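You operate a simulated robot arm through the tools that you are given. There is no shell and no other tool.

You are at the controls of a simulated robot arm. One attempt, no reset.

TASK
Brush glue on the flap of the envelope on the brown clipboard.
Fine: fetch the glue pot from the label bench's spares drawer to its top and shut the drawer; lay the green glue brush back. Where these are worked on the way, their far stop is far enough and under half their travel is too little: spares drawer. A coat counts when it lies all over at full strength: go over it till it gets no stronger.

It is judged by the outcome, as a careful person would: the job done as asked, and still so three seconds after it is handed in. It fails if anything else is knocked over, pushed out of place, dropped, spilled or broken.

THE ROBOT
A 7-joint arm with a three-finger gripper, fixed in place. Base frame: the origin is at the foot of the arm, x ahead of it, y to its left, z up; the work surface is at about z = 0.8. Units: m, degrees, N and s.
Its first joint turns from -166.0 to 166.0 degrees. Payload 2.69 kg.
The TCP is the grasp point between the finger pads, 0.03 m short of the fingertips. In the tool frame z runs along the fingers and y along their closing line. Largest opening 0.128 m; the body of the gripper starts 0.117 m behind the TCP.
Orientation is that of the tool frame in the base frame, as a unit quaternion [w, x, y, z]. With the fingers straight down and closing along the base's y, the tool's x points along the base's -x, its y along +y and its z along -z.

THE INTERFACE
- The arm moves only by the tool arm_command. Its arguments are lists of equal length, an entry for each row: "dp": the shift along the tool's x, y, z in m, a list of three; "rot": the turn, a rotation vector about the tool's x, y, z in degrees, a list of three; "jaw": the finger opening in m, from 0 to 0.128. In form: {"dp": [[tx, ty, tz], ...], "rot": [[wx, wy, wz], ...], "jaw": [jaw, ...]}. A call has 1 to 20 rows; each row is the pose to reach, as a shift and turn from the pose commanded when the call began, along the tool's axes at that moment. Each row takes 0.2 s and may step no farther than 0.05 m and 8.6 degrees from the row before; otherwise, or with a gripper value out of range, the whole call is refused. A pose out of reach is approached as far as the arm can. The call stops where the force on the tool passes 40 N (or 10 N more than at its start, if that is more) or the arm is blocked; 0.2 s more then pass. Each finger halts on what it meets, pressing with about 40 N; the grip force reading is that of the motor and also rises with nothing between the fingers. The clock runs only during rows and for 0.2 s after the last one: add rows that repeat a pose to give the fingers time. The reply holds the time, the measured pose of the TCP, the force on the tool along the base axes, the opening and the grip force, in the units named above and with some noise, with the torque about the TCP (base axes, N m) and any sound that the robot's microphone picked up.
- Cameras (640 x 400 px; columns grow to the right, rows downward): "scene" is fixed at [0.2198, -0.6515, 1.5255]; the picture's right is [0.81, -0.59, 0.00], its down [-0.29, -0.40, -0.87] and it looks along [0.51, 0.70, -0.50] (base axes); focal length 316 px, centre (320, 200). "wrist" rides on the gripper at [0.058, 0.054, -0.131] in the tool frame; the picture's right is [-0.68, 0.74, 0.00], its down [-0.62, -0.57, -0.55] and it looks along [-0.40, -0.37, 0.84] (tool axes); focal length 234 px, centre (320, 200). There is no depth. A picture from a camera that has moved, and an enlarged one, comes with that camera's place and axes in the base frame and with its lens.
- snapshot(camera): a new picture of that camera. No time passes.
- raise_lower(by): slides the trunk up (or, below 0, down) by that many m; the arm rides with it, the base frame stays. It gives what a move gives, with no picture.
- enlarge(camera, box): a new picture of the part [left, top, right, bottom] of that camera's present view, enlarged. No time passes.
- hand_in(): hands the job in; it is judged then, once.

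Places have to be worked out from the pictures, the camera data and where the tool is seen. Open the gripper and draw the arm clear of the work before you hand the job in, unless the task says otherwise.

The tools are called after ">>>" by a JSON object that holds its "method" and its "body". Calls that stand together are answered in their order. arm_command: Moves the arm, as the interface text tells. Its arguments: {"type":"object","properties":{"dp":{"type":"array"},"rot":{"type":"array"},"jaw":{"type":"array"}},"required":["dp","rot","jaw"]} The other tools are called the same way: raise_lower (by) slides the trunk up or down; snapshot (camera) takes a picture; enlarge (camera, box) takes an enlarged picture of a part of a camera's view; hand_in () hands the job in.

At the start:

```text
time_s: 0.0
tool_pos: [0.7568, 0.1712, 1.1978]
orientation: [0.0, 0.001, 1.0, -0.001]
contact_force: [0.2, -0.5, 0.2]
torque: [0.0, 0.01, 0.0]
width: 0.1281
finger_force: 0.1
trunk travel left (down, up): [-0.15, 0.2]
```

scene: 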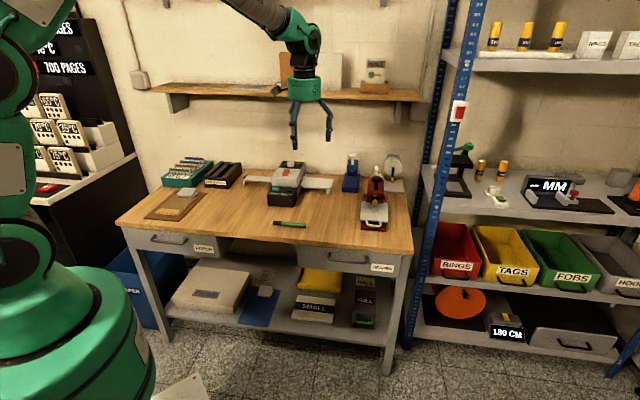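
wrist: 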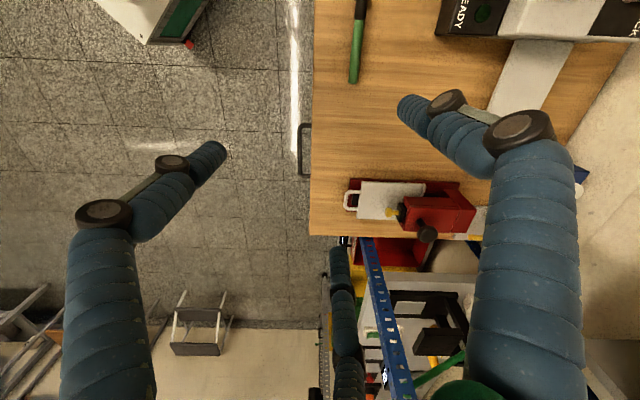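

The scene shows a bench with two drawers, a brown clipboard with an envelope at left, and a green brush in the front middle. I'll enlarge parts of the scene to identify labels and objects.

>>> {"method": "enlarge", "body": {"camera": "scene", "box": [110, 140, 270, 260]}}

>>> {"method": "enlarge", "body": {"camera": "scene", "box": [250, 140, 430, 280]}}

>>> {"method": "enlarge", "body": {"camera": "scene", "box": [110, 220, 270, 340]}}

>>> {"method": "enlarge", "body": {"camera": "scene", "box": [270, 200, 430, 340]}}

>>> {"method": "snapshot", "body": {"camera": "wrist"}}

```text
3.33 times, centred on (190, 200) of scene
camera zoom: at [0.2198, -0.6515, 1.5255], right [0.81, -0.59, 0.0], down [-0.29, -0.4, -0.87], along [0.51, 0.7, -0.5], focal length 1054 px, centre (753, 200)
```

zoom: 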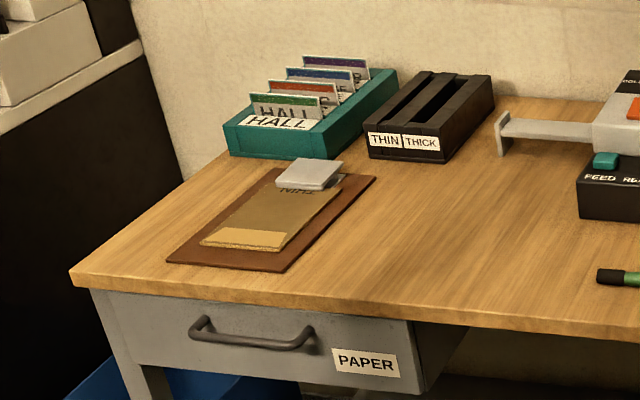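

```text
2.86 times, centred on (340, 210) of scene
camera zoom: at [0.2198, -0.6515, 1.5255], right [0.81, -0.59, 0.0], down [-0.29, -0.4, -0.87], along [0.51, 0.7, -0.5], focal length 904 px, centre (263, 171)
```

zoom: 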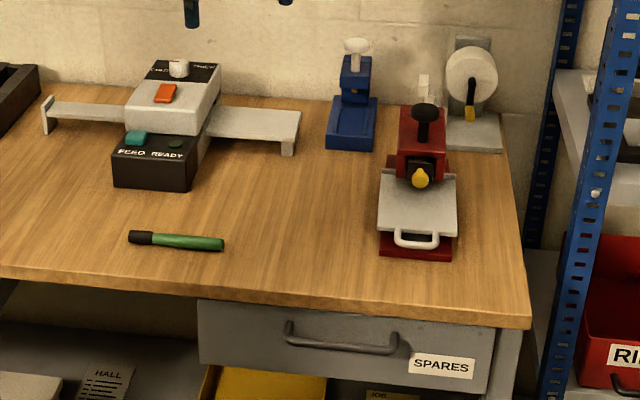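

```text
3.33 times, centred on (190, 280) of scene
camera zoom: at [0.2198, -0.6515, 1.5255], right [0.81, -0.59, 0.0], down [-0.29, -0.4, -0.87], along [0.51, 0.7, -0.5], focal length 1054 px, centre (753, -67)
```

zoom: 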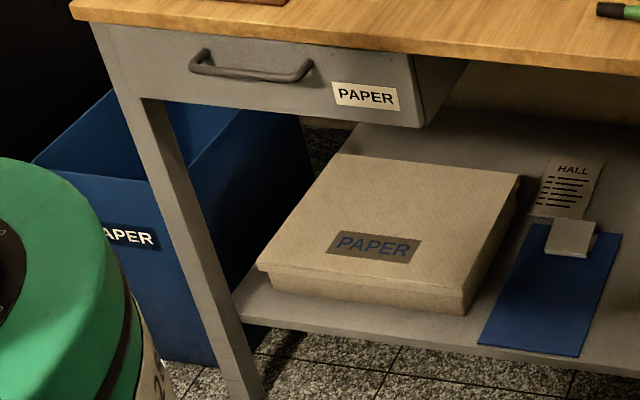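

```text
2.86 times, centred on (350, 270) of scene
camera zoom: at [0.2198, -0.6515, 1.5255], right [0.81, -0.59, 0.0], down [-0.29, -0.4, -0.87], along [0.51, 0.7, -0.5], focal length 904 px, centre (234, 0)
```

zoom: 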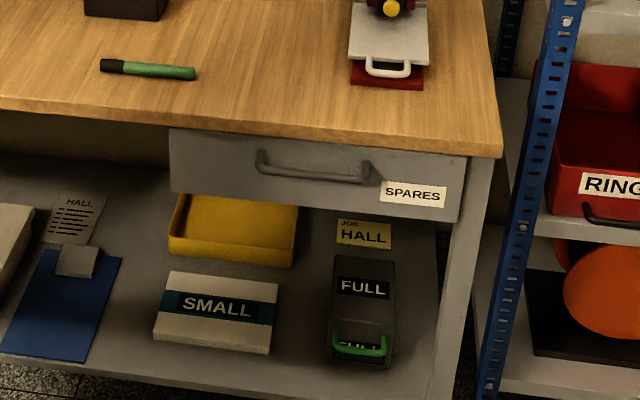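

```text
taken
camera wrist: at [0.6987, 0.2237, 1.3283], right [0.68, 0.74, 0.0], down [0.62, -0.57, 0.55], along [0.4, -0.37, -0.84], focal length 234 px, centre (320, 200)
```

wrist: 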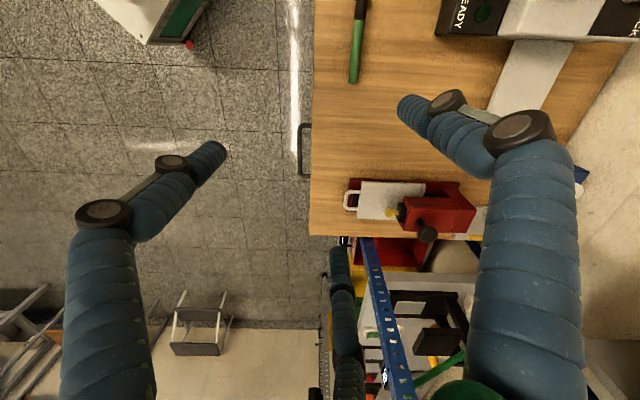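

The spares drawer is on the right with a bar handle. The bench front edge runs along base direction (0.707,-0.707), at about 0.633 m from the base, and the brush lies along that edge. I'll turn the tool by -135° about its z, so the wrist camera faces the bench, and stay high while moving to view the drawer.

>>> {"method": "arm_command", "body": {"dp": [[0.005, -0.02, 0], [0.01, -0.04, 0], [0.015, -0.06, 0], [0.02, -0.08, 0], [0.025, -0.1, 0], [0.03, -0.12, 0], [0.035, -0.14, 0], [0.04, -0.16, 0], [0.045, -0.18, 0], [0.05, -0.2, 0], [0.055, -0.22, 0], [0.06, -0.24, 0], [0.06, -0.26, 0], [0.06, -0.28, 0], [0.06, -0.29, 0], [0.06, -0.3, 0], [0.06, -0.3, 0]], "rot": [[0, 0, -8.5], [0, 0, -17], [0, 0, -25.5], [0, 0, -34], [0, 0, -42.5], [0, 0, -51], [0, 0, -59.5], [0, 0, -68], [0, 0, -76.5], [0, 0, -85], [0, 0, -93.5], [0, 0, -102], [0, 0, -110.5], [0, 0, -119], [0, 0, -127.5], [0, 0, -135], [0, 0, -135]], "jaw": [0.1, 0.1, 0.1, 0.1, 0.1, 0.1, 0.1, 0.1, 0.1, 0.1, 0.1, 0.1, 0.1, 0.1, 0.1, 0.1, 0.1]}}

```text
time_s: 3.6
tool_pos: [0.6971, -0.1306, 1.1978]
orientation: [-0.001, 0.924, -0.382, 0.0]
contact_force: [-1.1, -0.7, -0.3]
torque: [0.02, -0.01, 0.06]
width: 0.0999
finger_force: 0.1
trunk travel left (down, up): [-0.15, 0.2]
```

The turn succeeded: tool x now lies along the bench edge and tool y points toward the base. I'll look with both cameras.

>>> {"method": "snapshot", "body": {"camera": "wrist"}}

>>> {"method": "snapshot", "body": {"camera": "scene"}}

```text
taken
camera wrist: at [0.7005, -0.21, 1.3286], right [-1.0, -0.04, 0.0], down [-0.04, 0.84, 0.55], along [-0.02, 0.55, -0.84], focal length 234 px, centre (320, 200)
```

wrist: 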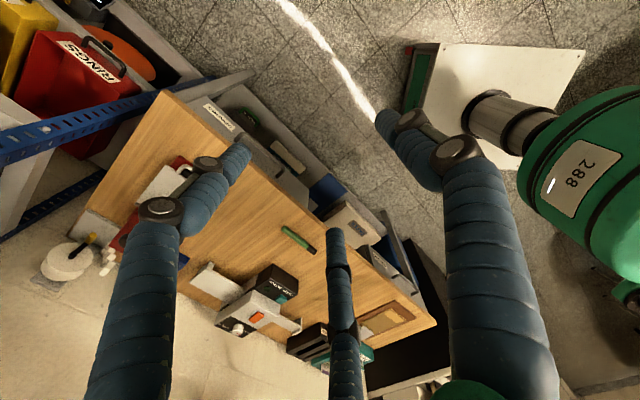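

```text
taken
```

scene: 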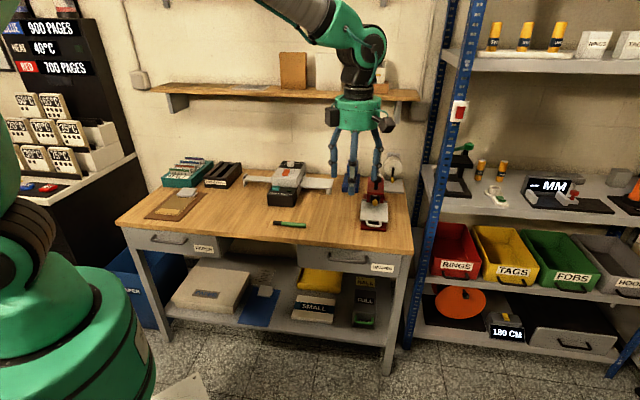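

The view is clear, so I'll come down near the spares drawer to view its handle from the base side.

>>> {"method": "arm_command", "body": {"dp": [[0.023, -0.017, 0.04], [0.045, -0.034, 0.08], [0.068, -0.051, 0.12], [0.09, -0.068, 0.16], [0.113, -0.085, 0.2], [0.113, -0.085, 0.2]], "rot": [[0, 0, 0], [0, 0, 0], [0, 0, 0], [0, 0, 0], [0, 0, 0], [0, 0, 0]], "jaw": [0.1, 0.1, 0.1, 0.1, 0.1, 0.1]}}

>>> {"method": "snapshot", "body": {"camera": "wrist"}}

```text
time_s: 5.0
tool_pos: [0.8361, -0.1511, 0.9954]
orientation: [0.001, 0.924, -0.383, 0.0]
contact_force: [0.3, 0.3, -1.6]
torque: [0.01, 0.05, -0.03]
width: 0.1002
finger_force: 0.0
trunk travel left (down, up): [-0.15, 0.2]
```

```text
taken
camera wrist: at [0.8398, -0.2311, 1.1267], right [-1.0, -0.04, 0.0], down [-0.03, 0.84, 0.55], along [-0.02, 0.55, -0.84], focal length 234 px, centre (320, 200)
```

wrist: 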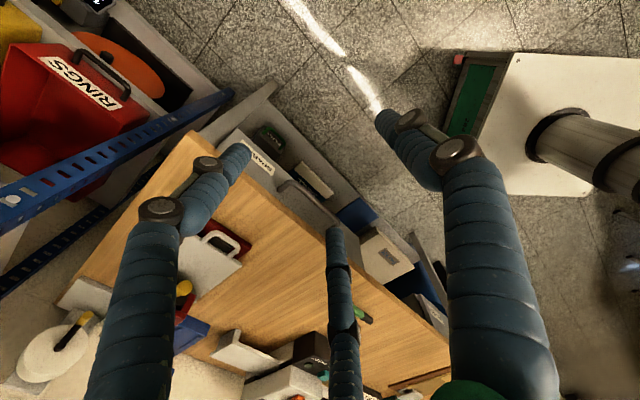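

The drawer front is visible near the image middle; I'll enlarge that region to find the handle.

>>> {"method": "enlarge", "body": {"camera": "wrist", "box": [200, 120, 360, 260]}}

>>> {"method": "enlarge", "body": {"camera": "scene", "box": [290, 210, 430, 300]}}

```text
2.86 times, centred on (280, 190) of wrist
camera zoom: at [0.8398, -0.2311, 1.1267], right [-1.0, -0.04, 0.0], down [-0.03, 0.84, 0.55], along [-0.02, 0.55, -0.84], focal length 669 px, centre (434, 229)
```

zoom: 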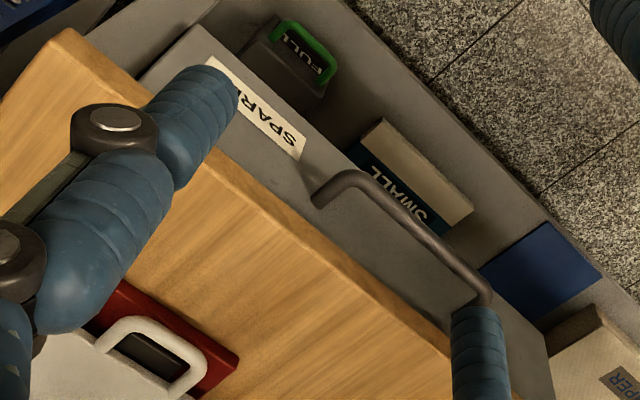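

```text
4.44 times, centred on (360, 255) of scene
camera zoom: at [0.2198, -0.6515, 1.5255], right [0.81, -0.59, 0.0], down [-0.29, -0.4, -0.87], along [0.51, 0.7, -0.5], focal length 1406 px, centre (142, -44)
```

zoom: 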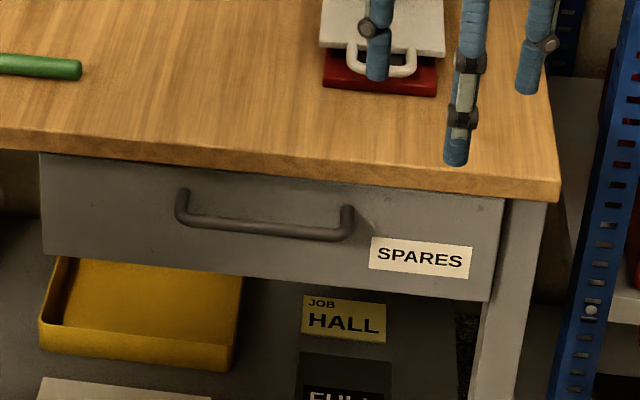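

The gripper appears with three visible digits, so I'll look closer at them before planning contact.

>>> {"method": "enlarge", "body": {"camera": "wrist", "box": [80, 80, 560, 400]}}

>>> {"method": "enlarge", "body": {"camera": "scene", "box": [310, 60, 430, 260]}}

```text
1.25 times, centred on (320, 240) of wrist
camera zoom: at [0.8398, -0.2311, 1.1267], right [-1.0, -0.04, 0.0], down [-0.03, 0.84, 0.55], along [-0.02, 0.55, -0.84], focal length 293 px, centre (320, 150)
```

zoom: 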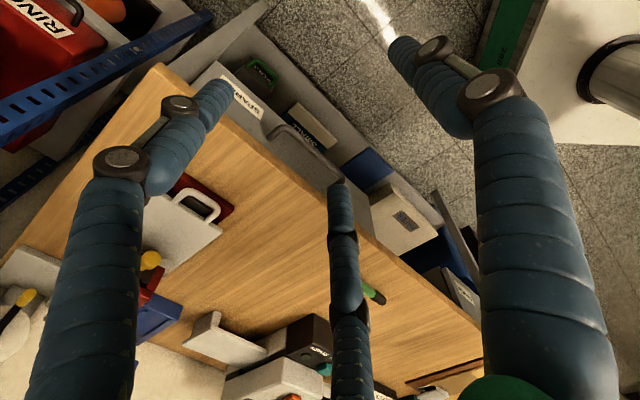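

```text
2.00 times, centred on (370, 160) of scene
camera zoom: at [0.2198, -0.6515, 1.5255], right [0.81, -0.59, 0.0], down [-0.29, -0.4, -0.87], along [0.51, 0.7, -0.5], focal length 633 px, centre (220, 280)
```

zoom: 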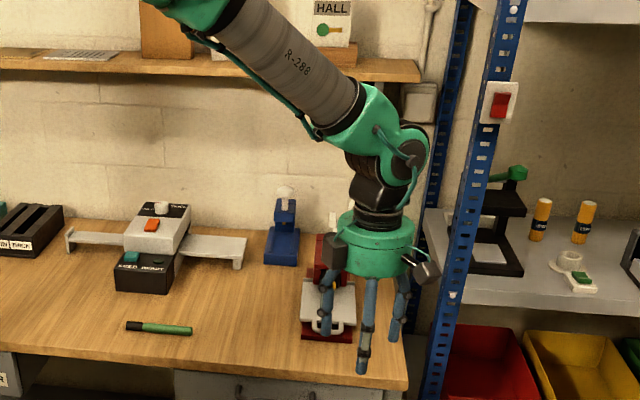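

I'll close the jaws in free air and look at how the visible digits move, to learn their real footprint.

>>> {"method": "arm_command", "body": {"dp": [[0, 0, 0], [0, 0, 0], [0, 0, 0]], "rot": [[0, 0, 0], [0, 0, 0], [0, 0, 0]], "jaw": [0.0, 0.0, 0.0]}}

>>> {"method": "snapshot", "body": {"camera": "wrist"}}

>>> {"method": "enlarge", "body": {"camera": "scene", "box": [310, 110, 430, 260]}}

```text
time_s: 5.8
tool_pos: [0.8349, -0.1511, 0.9962]
orientation: [0.0, 0.924, -0.383, 0.0]
contact_force: [0.5, -0.3, -0.4]
torque: [-0.01, 0.01, -0.02]
width: 0.0021
finger_force: 31.5
trunk travel left (down, up): [-0.15, 0.2]
```

```text
taken
camera wrist: at [0.8387, -0.231, 1.1281], right [-1.0, -0.04, 0.0], down [-0.04, 0.84, 0.55], along [-0.02, 0.55, -0.84], focal length 234 px, centre (320, 200)
```

wrist: 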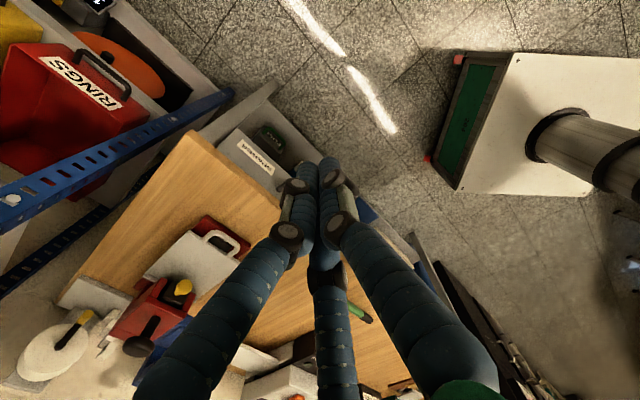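

```text
2.67 times, centred on (370, 185) of scene
camera zoom: at [0.2198, -0.6515, 1.5255], right [0.81, -0.59, 0.0], down [-0.29, -0.4, -0.87], along [0.51, 0.7, -0.5], focal length 844 px, centre (187, 240)
```

zoom: 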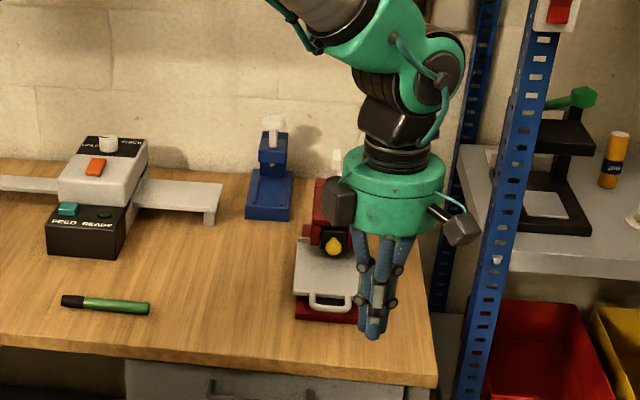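

All three visible digits converge on the closing point, and the text says the real jaws act along tool y. From both views the handle bar is at s≈0.51–0.64 along the edge, n≈0.616 from the base, z≈0.732, with the drawer face at n≈0.653. I'll tilt the tool 45° toward the bench and stop about 12 cm short of the bar.

>>> {"method": "arm_command", "body": {"dp": [[-0.015, -0.005, 0.02], [-0.03, -0.01, 0.042], [-0.045, -0.014, 0.063], [-0.06, -0.018, 0.084], [-0.075, -0.023, 0.105], [-0.09, -0.028, 0.126], [-0.105, -0.033, 0.147], [-0.121, -0.037, 0.1685], [-0.121, -0.037, 0.1685]], "rot": [[5, 0, 0], [11, 0, 0], [17, 0, 0], [23, 0, 0], [29, 0, 0], [35, 0, 0], [40, 0, 0], [45, 0, 0], [45, 0, 0]], "jaw": [0.03, 0.03, 0.03, 0.03, 0.03, 0.03, 0.03, 0.03, 0.03]}}

>>> {"method": "snapshot", "body": {"camera": "wrist"}}

>>> {"method": "enlarge", "body": {"camera": "scene", "box": [270, 140, 430, 300]}}

```text
time_s: 7.8
tool_pos: [0.8791, -0.0028, 0.8889]
orientation: [-0.3, 0.862, -0.395, 0.103]
contact_force: [-0.2, 1.3, -1.0]
torque: [-0.08, 0.01, -0.04]
width: 0.0299
finger_force: 0.1
out of reach, approached as far as the arm can: row 5, 6, 7, 8, 9
trunk travel left (down, up): [-0.15, 0.2]
```

```text
taken
camera wrist: at [0.8298, -0.1303, 0.9583], right [-0.91, 0.13, -0.4], down [-0.29, 0.51, 0.81], along [0.31, 0.85, -0.42], focal length 234 px, centre (320, 200)
```

wrist: 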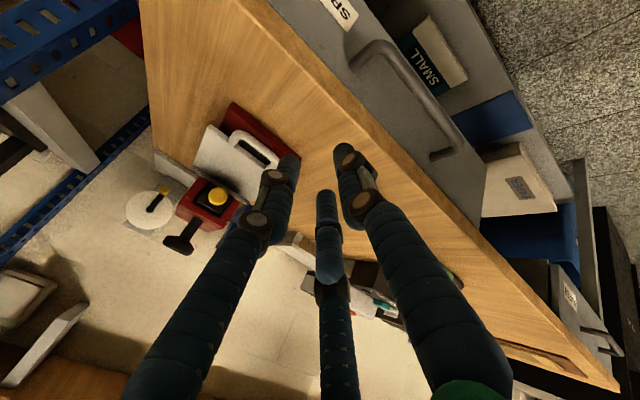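

```text
2.50 times, centred on (350, 220) of scene
camera zoom: at [0.2198, -0.6515, 1.5255], right [0.81, -0.59, 0.0], down [-0.29, -0.4, -0.87], along [0.51, 0.7, -0.5], focal length 791 px, centre (245, 150)
```

zoom: 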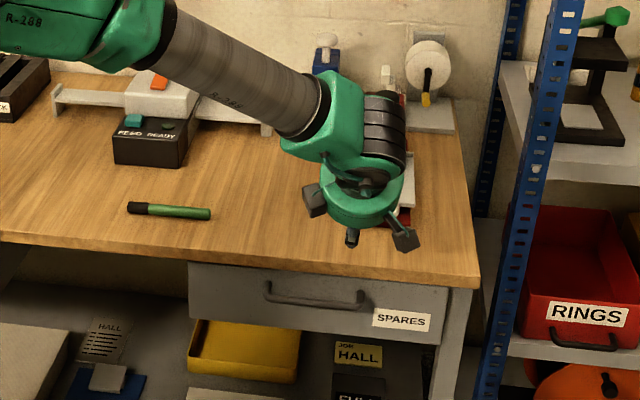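

That tilted pose was out of reach and the arm stopped about 10 cm from the commanded pose, still clear of everything. I'll lift straight up and undo the tilt, then try the other wrist option, with tool y toward the bench.

>>> {"method": "arm_command", "body": {"dp": [[0.003, -0.024, -0.024], [0.006, -0.048, -0.048], [0.009, -0.072, -0.072], [0.012, -0.096, -0.096], [0.015, -0.12, -0.12], [0.018, -0.144, -0.144], [0.021, -0.168, -0.168], [0.024, -0.191, -0.191], [0.024, -0.191, -0.191]], "rot": [[-5, 0, 0], [-11, 0, 0], [-17, 0, 0], [-23, 0, 0], [-29, 0, 0], [-35, 0, 0], [-40, 0, 0], [-45, 0, 0], [-45, 0, 0]], "jaw": [0.03, 0.03, 0.03, 0.03, 0.03, 0.03, 0.03, 0.03, 0.03]}}

```text
time_s: 9.8
tool_pos: [0.9319, -0.0082, 1.153]
orientation: [0.052, 0.911, -0.405, -0.056]
contact_force: [0.1, -0.5, -0.7]
torque: [-0.07, 0.01, -0.02]
width: 0.0301
finger_force: 0.2
trunk travel left (down, up): [-0.15, 0.2]
```

The anchor is the reached pose, so there's a small residual tilt. I'll level the tool and move back toward the middle, then spin it to the opposite wrist option at a safe height.

>>> {"method": "arm_command", "body": {"dp": [[-0.03, 0.015, 0], [-0.06, 0.03, 0], [-0.09, 0.045, 0], [-0.115, 0.05, 0], [-0.115, 0.05, 0]], "rot": [[2, 0.9, -0.8], [4, 1.75, -1.6], [6, 2.6, -2.4], [8, 3.5, -3.2], [8, 3.5, -3.2]], "jaw": [0.03, 0.03, 0.03, 0.03, 0.03]}}

>>> {"method": "arm_command", "body": {"dp": [[0, 0, 0], [0, 0, 0], [0, 0, 0], [0, 0, 0], [0, 0, 0], [0, 0, 0], [0, 0, 0], [0, 0, 0], [0, 0, 0], [0, 0, 0], [0, 0, 0], [0, 0, 0], [0, 0, 0], [0, 0, 0], [0, 0, 0], [0, 0, 0], [0, 0, 0], [0, 0, 0], [0, 0, 0], [0, 0, 0]], "rot": [[0, 0, 8.5], [0, 0, 17], [0, 0, 25.5], [0, 0, 34], [0, 0, 42.5], [0, 0, 51], [0, 0, 59.5], [0, 0, 68], [0, 0, 76.5], [0, 0, 85], [0, 0, 93.5], [0, 0, 102], [0, 0, 110.5], [0, 0, 119], [0, 0, 127.5], [0, 0, 136], [0, 0, 144.5], [0, 0, 153], [0, 0, 161.5], [0, 0, 170]], "jaw": [0.03, 0.03, 0.03, 0.03, 0.03, 0.03, 0.03, 0.03, 0.03, 0.03, 0.03, 0.03, 0.03, 0.03, 0.03, 0.03, 0.03, 0.03, 0.03, 0.03]}}

```text
time_s: 11.0
tool_pos: [0.8192, 0.0441, 1.1667]
orientation: [0.0, 0.925, -0.38, 0.0]
contact_force: [0.1, -0.5, 0.2]
torque: [0.02, -0.05, 0.0]
width: 0.03
finger_force: 0.2
trunk travel left (down, up): [-0.15, 0.2]
```

```text
time_s: 15.2
tool_pos: [0.8186, 0.0445, 1.1665]
orientation: [-0.002, 0.299, 0.954, 0.001]
contact_force: [0.5, 0.6, -0.1]
torque: [0.0, 0.01, 0.01]
width: 0.0301
finger_force: 0.1
trunk travel left (down, up): [-0.15, 0.2]
```

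The spin worked. I'll finish the yaw to align with the bench edge and move down and back toward the handle, keeping the tool vertical.

>>> {"method": "arm_command", "body": {"dp": [[-0.003, -0.02, 0.04], [-0.006, -0.04, 0.08], [-0.009, -0.06, 0.12], [-0.012, -0.08, 0.16], [-0.0135, -0.0938, 0.2], [-0.0135, -0.0938, 0.2]], "rot": [[0, 0, 2], [0, 0, 4], [0, 0, 6], [0, 0, 8], [0, 0, 10.2], [0, 0, 10.2]], "jaw": [0.03, 0.03, 0.03, 0.03, 0.03, 0.03]}}

```text
time_s: 16.6
tool_pos: [0.7775, -0.0416, 0.9663]
orientation: [-0.002, 0.381, 0.925, 0.001]
contact_force: [1.0, 0.0, 0.1]
torque: [0.01, 0.02, -0.03]
width: 0.03
finger_force: 0.0
trunk travel left (down, up): [-0.15, 0.2]
```

Now at s≈0.579, n≈0.520, z≈0.966 with the tool vertical. I'll tilt -45° about tool x in place to check whether this option can reach the tilt.

>>> {"method": "arm_command", "body": {"dp": [[0, 0, 0], [0, 0, 0], [0, 0, 0], [0, 0, 0], [0, 0, 0], [0, 0, 0], [0, 0, 0]], "rot": [[-7.5, 0, 0], [-15, 0, 0], [-22.5, 0, 0], [-30, 0, 0], [-37.5, 0, 0], [-45, 0, 0], [-45, 0, 0]], "jaw": [0.03, 0.03, 0.03, 0.03, 0.03, 0.03, 0.03]}}

>>> {"method": "snapshot", "body": {"camera": "wrist"}}

>>> {"method": "snapshot", "body": {"camera": "scene"}}

```text
time_s: 18.2
tool_pos: [0.778, -0.0423, 0.9664]
orientation: [0.146, 0.352, 0.854, 0.354]
contact_force: [0.4, -0.4, -0.1]
torque: [0.03, 0.0, 0.03]
width: 0.0301
finger_force: 0.0
trunk travel left (down, up): [-0.15, 0.2]
```

```text
taken
camera wrist: at [0.6971, -0.0396, 1.0976], right [0.85, -0.11, 0.52], down [-0.12, -0.99, -0.01], along [0.52, -0.05, -0.85], focal length 234 px, centre (320, 200)
```

wrist: 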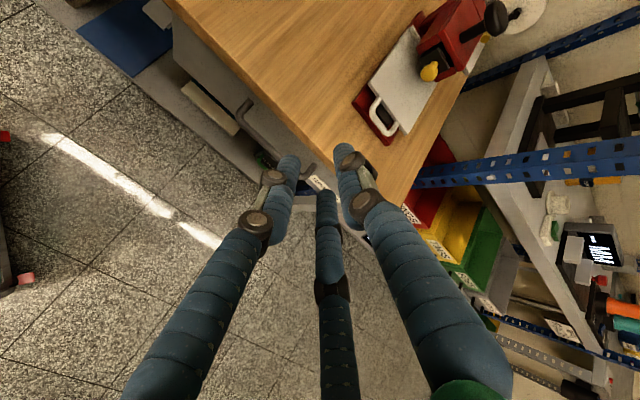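

```text
taken
```

scene: 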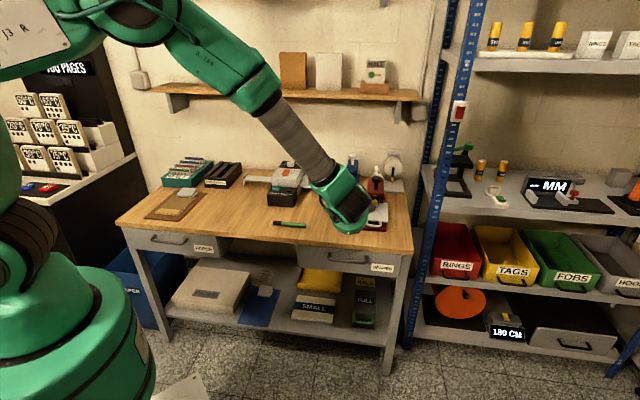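

Option A reaches the 45° tilt. I'll enlarge the handle in the wrist view to refine its position.

>>> {"method": "enlarge", "body": {"camera": "wrist", "box": [200, 60, 360, 210]}}

```text
2.67 times, centred on (280, 135) of wrist
camera zoom: at [0.6971, -0.0396, 1.0976], right [0.85, -0.11, 0.52], down [-0.12, -0.99, -0.01], along [0.52, -0.05, -0.85], focal length 624 px, centre (427, 373)
```

zoom: 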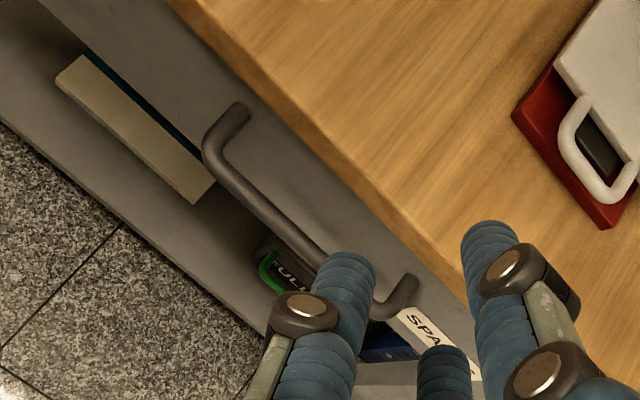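

The bar is confirmed at n≈0.617, z≈0.732, with its centre at s≈0.571. I'll line up and approach along the tool axis with the jaws at 3 cm, straddling the bar without touching the face.

>>> {"method": "arm_command", "body": {"dp": [[0.003, -0.03, 0.03], [0.006, -0.06, 0.06], [0.009, -0.0974, 0.09], [0.009, -0.0974, 0.1], [0.009, -0.0974, 0.1]], "rot": [[0, 0, 0], [0, 0, 0], [0, 0, 0], [0, 0, 0], [0, 0, 0]], "jaw": [0.03, 0.03, 0.03, 0.03, 0.03]}}

>>> {"method": "snapshot", "body": {"camera": "wrist"}}

>>> {"method": "enlarge", "body": {"camera": "scene", "box": [270, 180, 430, 300]}}

```text
time_s: 19.4
tool_pos: [0.7716, -0.0316, 0.8266]
orientation: [0.144, 0.352, 0.854, 0.354]
contact_force: [-0.2, 0.4, -0.9]
torque: [0.01, 0.0, 0.0]
width: 0.0298
finger_force: 0.1
trunk travel left (down, up): [-0.15, 0.2]
```

```text
taken
camera wrist: at [0.6911, -0.0314, 0.9586], right [0.85, -0.11, 0.52], down [-0.12, -0.99, -0.01], along [0.52, -0.05, -0.85], focal length 234 px, centre (320, 200)
```

wrist: 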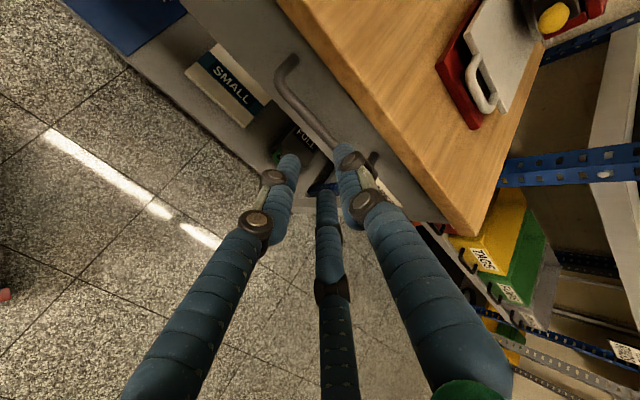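

```text
3.33 times, centred on (350, 240) of scene
camera zoom: at [0.2198, -0.6515, 1.5255], right [0.81, -0.59, 0.0], down [-0.29, -0.4, -0.87], along [0.51, 0.7, -0.5], focal length 1054 px, centre (220, 67)
```

zoom: 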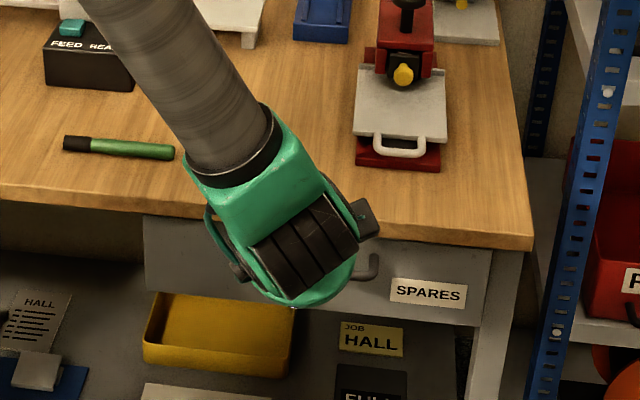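

I'll enlarge the finger/handle area to check alignment before the final approach.

>>> {"method": "enlarge", "body": {"camera": "wrist", "box": [240, 40, 420, 220]}}

```text
2.22 times, centred on (330, 130) of wrist
camera zoom: at [0.6911, -0.0314, 0.9586], right [0.85, -0.11, 0.52], down [-0.12, -0.99, -0.01], along [0.52, -0.05, -0.85], focal length 520 px, centre (298, 356)
```

zoom: 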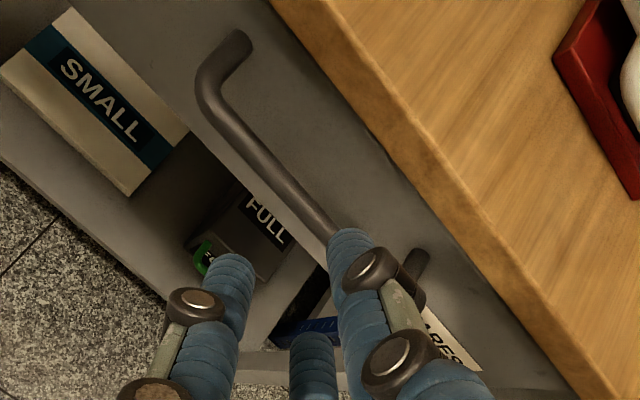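

The bar lies within about 1 mm of the approach line and 13 cm ahead. I'll advance 11.5 cm along the tool axis in small steps.

>>> {"method": "arm_command", "body": {"dp": [[0, 0, 0.025], [0, 0, 0.05], [0, 0, 0.07], [0, 0, 0.085], [0, 0, 0.1], [0, 0, 0.11], [0, 0, 0.116], [0, 0, 0.116]], "rot": [[0, 0, 0], [0, 0, 0], [0, 0, 0], [0, 0, 0], [0, 0, 0], [0, 0, 0], [0, 0, 0], [0, 0, 0]], "jaw": [0.03, 0.03, 0.03, 0.03, 0.03, 0.03, 0.03, 0.03]}}

>>> {"method": "snapshot", "body": {"camera": "wrist"}}

>>> {"method": "enlarge", "body": {"camera": "scene", "box": [270, 180, 430, 300]}}

```text
time_s: 21.2
tool_pos: [0.83, 0.0262, 0.7464]
orientation: [0.145, 0.353, 0.854, 0.354]
contact_force: [-0.8, -0.7, 0.3]
torque: [-0.02, -0.01, -0.05]
width: 0.0302
finger_force: 0.0
trunk travel left (down, up): [-0.15, 0.2]
```

```text
taken
camera wrist: at [0.7495, 0.0277, 0.8766], right [0.85, -0.11, 0.52], down [-0.12, -0.99, -0.01], along [0.52, -0.05, -0.85], focal length 234 px, centre (320, 200)
```

wrist: 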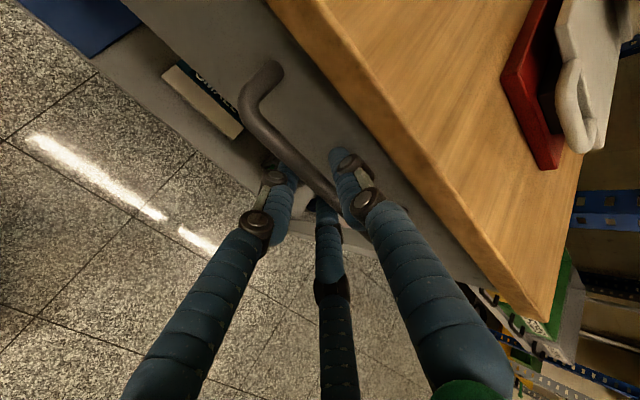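

```text
3.33 times, centred on (350, 240) of scene
camera zoom: at [0.2198, -0.6515, 1.5255], right [0.81, -0.59, 0.0], down [-0.29, -0.4, -0.87], along [0.51, 0.7, -0.5], focal length 1054 px, centre (220, 67)
```

zoom: 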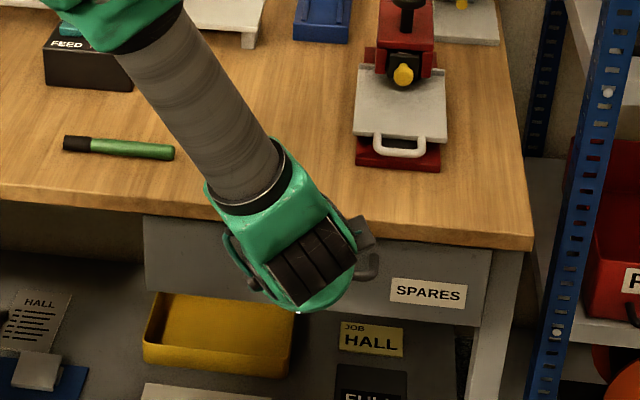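

No contact yet and the bar lies between the fingers. I'll close the jaws on it.

>>> {"method": "arm_command", "body": {"dp": [[0, 0, 0], [0, 0, 0], [0, 0, 0]], "rot": [[0, 0, 0], [0, 0, 0], [0, 0, 0]], "jaw": [0.0, 0.0, 0.0]}}

>>> {"method": "snapshot", "body": {"camera": "wrist"}}

```text
time_s: 22.0
tool_pos: [0.8284, 0.027, 0.7431]
orientation: [0.143, 0.353, 0.854, 0.353]
contact_force: [-14.6, 1.0, -11.1]
torque: [-0.24, -0.14, 0.32]
width: 0.0191
finger_force: 43.8
trunk travel left (down, up): [-0.15, 0.2]
```

```text
taken
camera wrist: at [0.7481, 0.0279, 0.8751], right [0.85, -0.11, 0.52], down [-0.12, -0.99, -0.01], along [0.51, -0.05, -0.86], focal length 234 px, centre (320, 200)
```

wrist: 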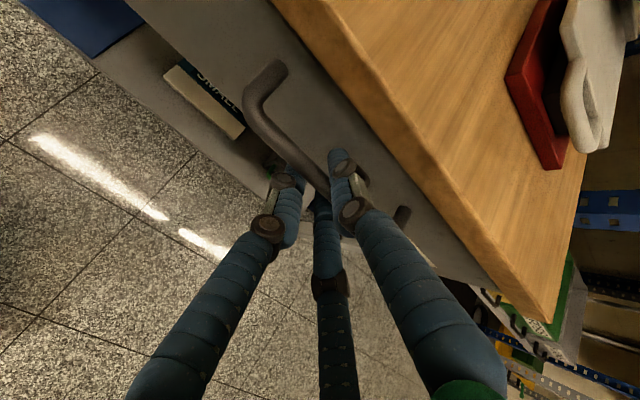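

The jaws stopped at 19 mm with full grip force, so the bar is held. I'll pull the drawer toward the base along -n in small steps.

>>> {"method": "arm_command", "body": {"dp": [[0, -0.007, -0.007], [0, -0.014, -0.014], [0, -0.021, -0.021], [0, -0.028, -0.028], [0, -0.035, -0.035], [0, -0.042, -0.042], [0, -0.049, -0.049], [0, -0.056, -0.056], [0, -0.063, -0.063], [0, -0.07, -0.07]], "rot": [[0, 0, 0], [0, 0, 0], [0, 0, 0], [0, 0, 0], [0, 0, 0], [0, 0, 0], [0, 0, 0], [0, 0, 0], [0, 0, 0], [0, 0, 0]], "jaw": [0, 0, 0, 0, 0, 0, 0, 0, 0, 0]}}

>>> {"method": "snapshot", "body": {"camera": "scene"}}

```text
time_s: 23.6
tool_pos: [0.7807, -0.0212, 0.744]
orientation: [0.143, 0.353, 0.854, 0.354]
contact_force: [-2.2, 0.6, -1.1]
torque: [0.08, 0.13, 0.62]
width: 0.0191
finger_force: 44.3
trunk travel left (down, up): [-0.15, 0.2]
stopped in row 7: the force on the tool passed its limit at 41 N (the readings are from after the stop); the commanded pose is now the measured one
```

```text
taken
```

scene: 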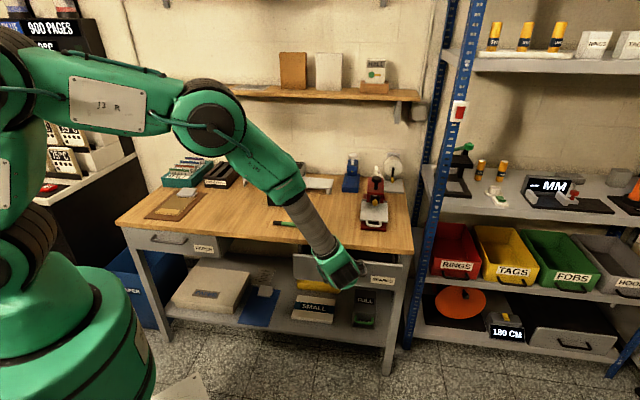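

The drawer came out about 7 cm before the force limit tripped. I'll continue more slowly.

>>> {"method": "arm_command", "body": {"dp": [[0, -0.0035, -0.0035], [0, -0.007, -0.007], [0, -0.0105, -0.0105], [0, -0.014, -0.014], [0, -0.0175, -0.0175], [0, -0.021, -0.021], [0, -0.0245, -0.0245], [0, -0.028, -0.028]], "rot": [[0, 0, 0], [0, 0, 0], [0, 0, 0], [0, 0, 0], [0, 0, 0], [0, 0, 0], [0, 0, 0], [0, 0, 0]], "jaw": [0, 0, 0, 0, 0, 0, 0, 0]}}

```text
time_s: 25.4
tool_pos: [0.7508, -0.049, 0.7443]
orientation: [0.143, 0.354, 0.854, 0.353]
contact_force: [-7.2, 5.9, 2.4]
torque: [-0.06, -0.08, 0.47]
width: 0.0191
finger_force: 43.9
trunk travel left (down, up): [-0.15, 0.2]
```

The drawer slides smoothly with a slight sideways load. I'll continue pulling and ease the tool a little toward -e to relieve it.

>>> {"method": "arm_command", "body": {"dp": [[0.001, -0.0035, -0.0035], [0.0015, -0.007, -0.007], [0.002, -0.0105, -0.0105], [0.002, -0.014, -0.014], [0.002, -0.0175, -0.0175], [0.002, -0.021, -0.021], [0.002, -0.0245, -0.0245], [0.002, -0.028, -0.028], [0.002, -0.0315, -0.0315], [0.002, -0.035, -0.035], [0.002, -0.0385, -0.0385], [0.002, -0.042, -0.042], [0.002, -0.0455, -0.0455], [0.002, -0.049, -0.049]], "rot": [[0, 0, 0], [0, 0, 0], [0, 0, 0], [0, 0, 0], [0, 0, 0], [0, 0, 0], [0, 0, 0], [0, 0, 0], [0, 0, 0], [0, 0, 0], [0, 0, 0], [0, 0, 0], [0, 0, 0], [0, 0, 0]], "jaw": [0, 0, 0, 0, 0, 0, 0, 0, 0, 0, 0, 0, 0, 0]}}

>>> {"method": "snapshot", "body": {"camera": "scene"}}

>>> {"method": "snapshot", "body": {"camera": "wrist"}}

```text
time_s: 28.4
tool_pos: [0.705, -0.0983, 0.7456]
orientation: [0.143, 0.353, 0.854, 0.354]
contact_force: [13.6, -13.9, -15.1]
torque: [-0.57, -0.45, -0.12]
width: 0.019
finger_force: 44.5
trunk travel left (down, up): [-0.15, 0.2]
```

```text
taken
```

scene: 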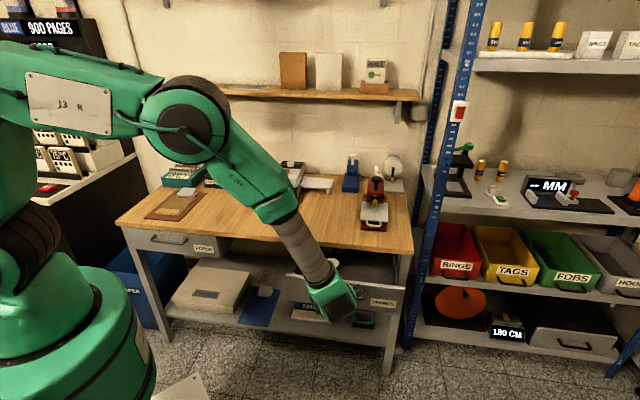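

```text
taken
camera wrist: at [0.6244, -0.0961, 0.8753], right [0.85, -0.11, 0.52], down [-0.12, -0.99, -0.01], along [0.51, -0.05, -0.86], focal length 234 px, centre (320, 200)
```

wrist: 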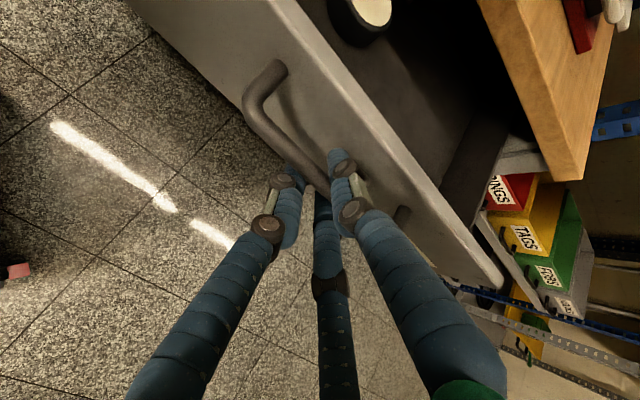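

The glue pot with a white top is visible inside the drawer. Pull is free but there's a sideways and downward load, so I'll ease those and keep pulling toward the stop.

>>> {"method": "arm_command", "body": {"dp": [[-0.001, -0.0049, -0.0021], [-0.0015, -0.0084, -0.0056], [-0.0015, -0.0119, -0.0091], [-0.0015, -0.0154, -0.0126], [-0.0015, -0.0189, -0.0161], [-0.0015, -0.0224, -0.0196], [-0.0015, -0.0259, -0.0231], [-0.0015, -0.0294, -0.0266], [-0.0015, -0.0329, -0.0301], [-0.0015, -0.0364, -0.0336]], "rot": [[0, 0, 0], [0, 0, 0], [0, 0, 0], [0, 0, 0], [0, 0, 0], [0, 0, 0], [0, 0, 0], [0, 0, 0], [0, 0, 0], [0, 0, 0]], "jaw": [0, 0, 0, 0, 0, 0, 0, 0, 0, 0]}}

>>> {"method": "snapshot", "body": {"camera": "wrist"}}

>>> {"method": "snapshot", "body": {"camera": "scene"}}

```text
time_s: 30.6
tool_pos: [0.6661, -0.1338, 0.7437]
orientation: [0.144, 0.352, 0.854, 0.354]
contact_force: [-12.1, 10.8, 29.6]
torque: [0.1, -0.15, 0.45]
width: 0.019
finger_force: 44.0
trunk travel left (down, up): [-0.15, 0.2]
```

```text
taken
camera wrist: at [0.5882, -0.1321, 0.875], right [0.85, -0.11, 0.52], down [-0.12, -0.99, -0.01], along [0.51, -0.05, -0.86], focal length 234 px, centre (320, 200)
```

wrist: 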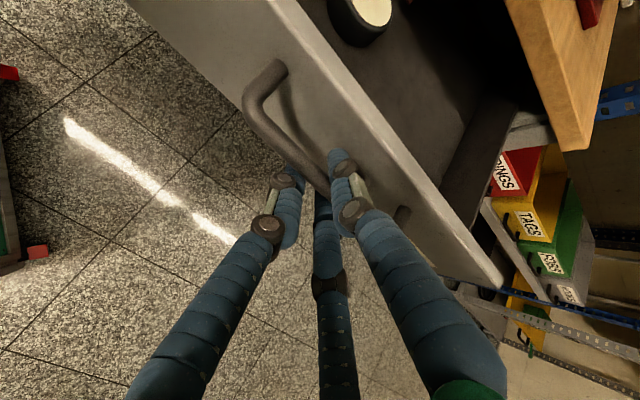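

```text
taken
```

scene: 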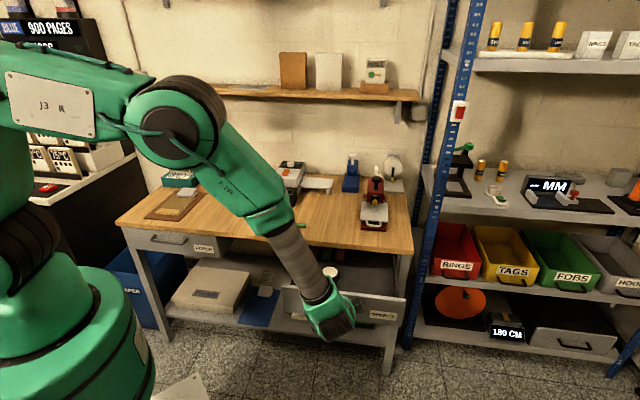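

Travel is about 23 cm so far and the vertical correction overshot slightly. I'll back it off by about a millimetre and keep pulling to find the stop.

>>> {"method": "arm_command", "body": {"dp": [[0.0008, 0.001, -0.001], [0.0008, -0.0025, -0.0045], [0.0008, -0.006, -0.008], [0.0008, -0.0095, -0.0115], [0.0008, -0.013, -0.015], [0.0008, -0.0165, -0.0185], [0.0008, -0.02, -0.022], [0.0008, -0.0235, -0.0255], [0.0008, -0.027, -0.029]], "rot": [[0, 0, 0], [0, 0, 0], [0, 0, 0], [0, 0, 0], [0, 0, 0], [0, 0, 0], [0, 0, 0], [0, 0, 0], [0, 0, 0]], "jaw": [0, 0, 0, 0, 0, 0, 0, 0, 0]}}

>>> {"method": "snapshot", "body": {"camera": "wrist"}}

```text
time_s: 32.6
tool_pos: [0.6391, -0.1609, 0.7433]
orientation: [0.143, 0.353, 0.854, 0.354]
contact_force: [-5.7, 4.2, 10.1]
torque: [0.09, -0.01, 0.62]
width: 0.0189
finger_force: 44.4
trunk travel left (down, up): [-0.15, 0.2]
```

```text
taken
camera wrist: at [0.5604, -0.16, 0.875], right [0.85, -0.11, 0.52], down [-0.12, -0.99, -0.01], along [0.51, -0.05, -0.86], focal length 234 px, centre (320, 200)
```

wrist: 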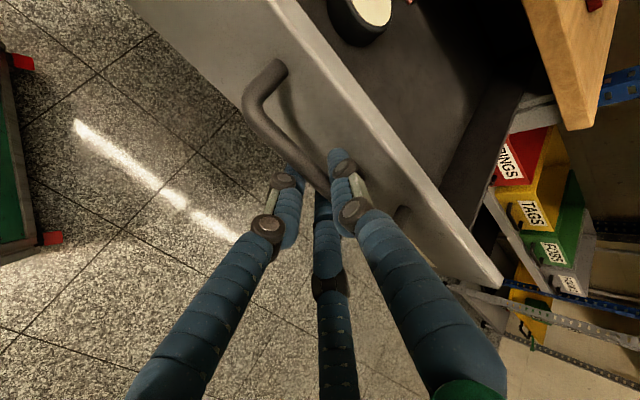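

Travel is now about 27 cm with no stop yet, so I'll keep going gently.

>>> {"method": "arm_command", "body": {"dp": [[0.0005, -0.003, -0.004], [0.0005, -0.0065, -0.0075], [0.0005, -0.01, -0.011], [0.0005, -0.0135, -0.0145], [0.0005, -0.017, -0.018], [0.0005, -0.0205, -0.0215], [0.0005, -0.024, -0.025], [0.0005, -0.0275, -0.0285], [0.0005, -0.031, -0.032], [0.0005, -0.0345, -0.0355]], "rot": [[0, 0, 0], [0, 0, 0], [0, 0, 0], [0, 0, 0], [0, 0, 0], [0, 0, 0], [0, 0, 0], [0, 0, 0], [0, 0, 0], [0, 0, 0]], "jaw": [0, 0, 0, 0, 0, 0, 0, 0, 0, 0]}}

>>> {"method": "snapshot", "body": {"camera": "wrist"}}

>>> {"method": "snapshot", "body": {"camera": "scene"}}

```text
time_s: 34.8
tool_pos: [0.6049, -0.1956, 0.7442]
orientation: [0.143, 0.353, 0.854, 0.353]
contact_force: [10.1, -10.6, -20.6]
torque: [-0.19, -0.04, 0.51]
width: 0.019
finger_force: 44.7
trunk travel left (down, up): [-0.15, 0.2]
```

```text
taken
camera wrist: at [0.5263, -0.1941, 0.8752], right [0.85, -0.11, 0.52], down [-0.12, -0.99, -0.01], along [0.51, -0.05, -0.86], focal length 234 px, centre (320, 200)
```

wrist: 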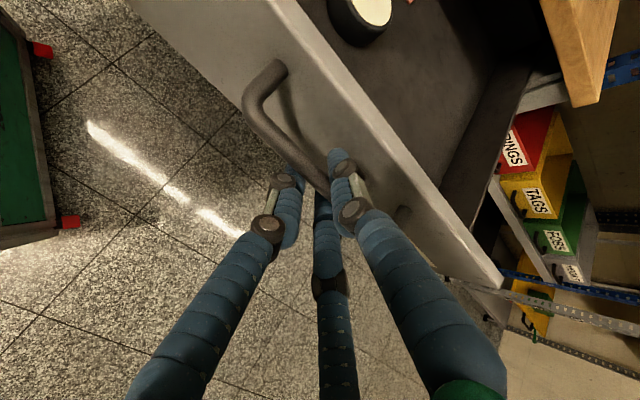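

```text
taken
```

scene: 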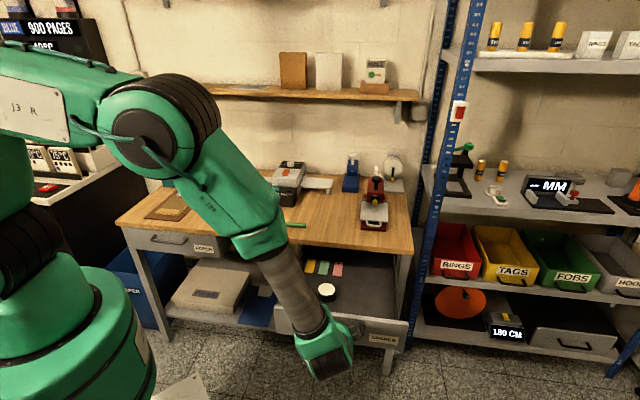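

The drawer is about 31.5 cm out, well past half of what a 0.6 m deep bench allows, and the pot and some cards are visible inside. I'll release the handle and back off along the tool axis.

>>> {"method": "arm_command", "body": {"dp": [[0, 0, 0], [0, 0, 0], [0, 0, -0.02], [0, 0, -0.05], [0, 0, -0.09], [0, 0, -0.13], [0, 0, -0.17], [0, 0, -0.2], [0, 0, -0.2]], "rot": [[0, 0, 0], [0, 0, 0], [0, 0, 0], [0, 0, 0], [0, 0, 0], [0, 0, 0], [0, 0, 0], [0, 0, 0], [0, 0, 0]], "jaw": [0.036, 0.036, 0.036, 0.036, 0.036, 0.036, 0.036, 0.036, 0.036]}}

>>> {"method": "snapshot", "body": {"camera": "wrist"}}

>>> {"method": "snapshot", "body": {"camera": "scene"}}

```text
time_s: 36.8
tool_pos: [0.5077, -0.2971, 0.8881]
orientation: [0.143, 0.353, 0.854, 0.354]
contact_force: [0.2, 0.8, 0.6]
torque: [-0.02, 0.0, -0.03]
width: 0.0361
finger_force: 0.0
trunk travel left (down, up): [-0.15, 0.2]
```

```text
taken
camera wrist: at [0.4281, -0.2951, 1.018], right [0.85, -0.11, 0.52], down [-0.12, -0.99, -0.01], along [0.51, -0.05, -0.86], focal length 234 px, centre (320, 200)
```

wrist: 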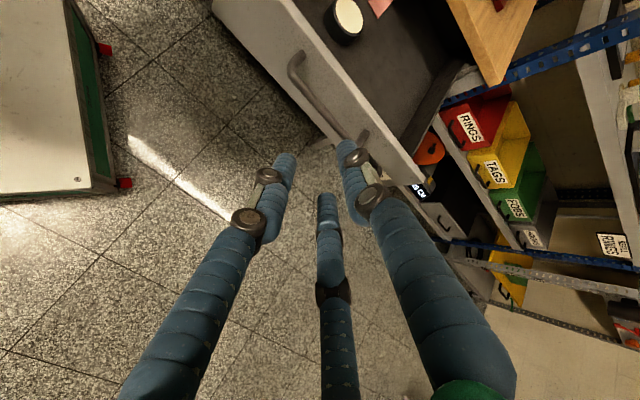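

```text
taken
```

scene: 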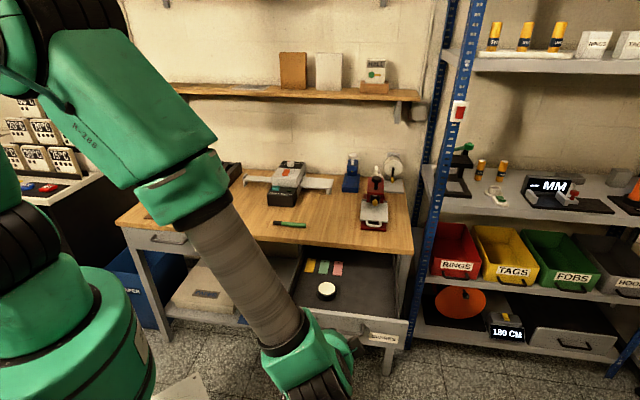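

Released cleanly. I'll enlarge the pot in both views to locate it.

>>> {"method": "enlarge", "body": {"camera": "scene", "box": [280, 230, 420, 360]}}

>>> {"method": "enlarge", "body": {"camera": "wrist", "box": [260, 0, 420, 120]}}

```text
3.08 times, centred on (350, 295) of scene
camera zoom: at [0.2198, -0.6515, 1.5255], right [0.81, -0.59, 0.0], down [-0.29, -0.4, -0.87], along [0.51, 0.7, -0.5], focal length 973 px, centre (228, -92)
```

zoom: 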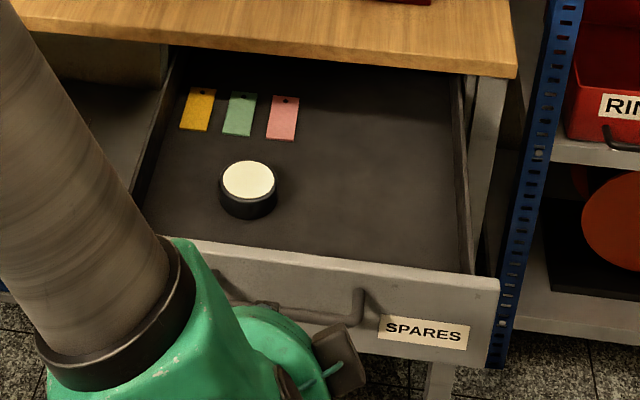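

```text
3.33 times, centred on (340, 60) of wrist
camera zoom: at [0.4281, -0.2951, 1.018], right [0.85, -0.11, 0.52], down [-0.12, -0.99, -0.01], along [0.51, -0.05, -0.86], focal length 781 px, centre (253, 667)
```

zoom: 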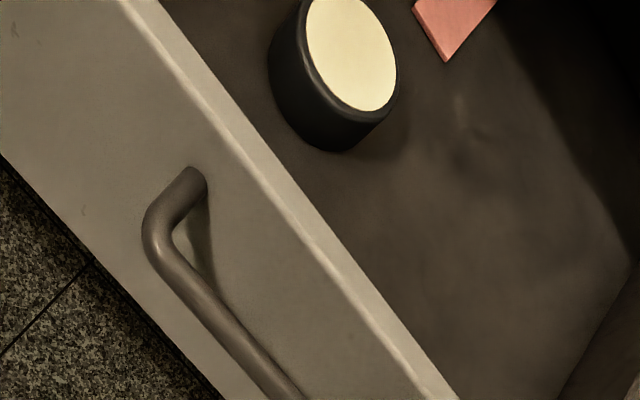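

The pot is a short black cylinder, about 6 cm wide, near s≈0.516, n≈0.465, with its rim at z≈0.73. I'll go above it with the tool upright and the jaws wider, then take a close look.

>>> {"method": "arm_command", "body": {"dp": [[0.006, 0.035, 0.01], [0.012, 0.07, 0.03], [0.018, 0.105, 0.05], [0.024, 0.14, 0.07], [0.03, 0.175, 0.09], [0.036, 0.21, 0.11], [0.043, 0.245, 0.125], [0.048, 0.275, 0.14], [0.053, 0.2927, 0.1513], [0.053, 0.2927, 0.1513]], "rot": [[5, 0, 0], [10, 0, 0], [15, 0, 0], [20, 0, 0], [25, 0, 0], [30, 0, 0], [35, 0, 0], [40, 0, 0], [45, 0, 0], [45, 0, 0]], "jaw": [0.1, 0.1, 0.1, 0.1, 0.1, 0.1, 0.1, 0.1, 0.1, 0.1]}}

>>> {"method": "snapshot", "body": {"camera": "wrist"}}

>>> {"method": "enlarge", "body": {"camera": "scene", "box": [250, 180, 430, 340]}}

```text
time_s: 39.0
tool_pos: [0.6906, -0.0363, 0.9867]
orientation: [-0.003, 0.381, 0.924, -0.001]
contact_force: [0.5, 0.8, -0.4]
torque: [-0.02, 0.04, 0.02]
width: 0.1003
finger_force: 0.0
trunk travel left (down, up): [-0.15, 0.2]
```

```text
taken
camera wrist: at [0.6873, 0.0427, 1.1171], right [1.0, 0.05, -0.01], down [0.04, -0.84, 0.55], along [0.02, -0.55, -0.84], focal length 234 px, centre (320, 200)
```

wrist: 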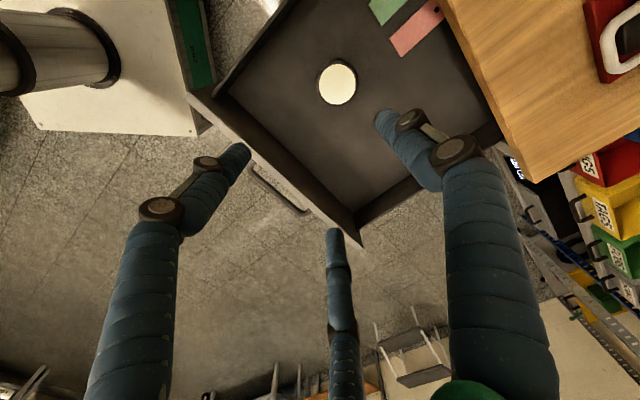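

```text
2.50 times, centred on (340, 260) of scene
camera zoom: at [0.2198, -0.6515, 1.5255], right [0.81, -0.59, 0.0], down [-0.29, -0.4, -0.87], along [0.51, 0.7, -0.5], focal length 791 px, centre (270, 50)
```

zoom: 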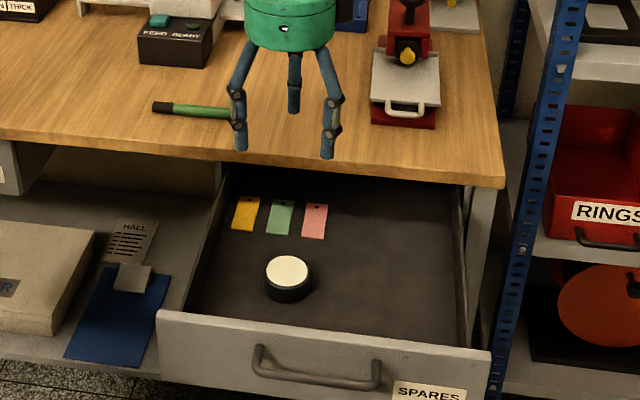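

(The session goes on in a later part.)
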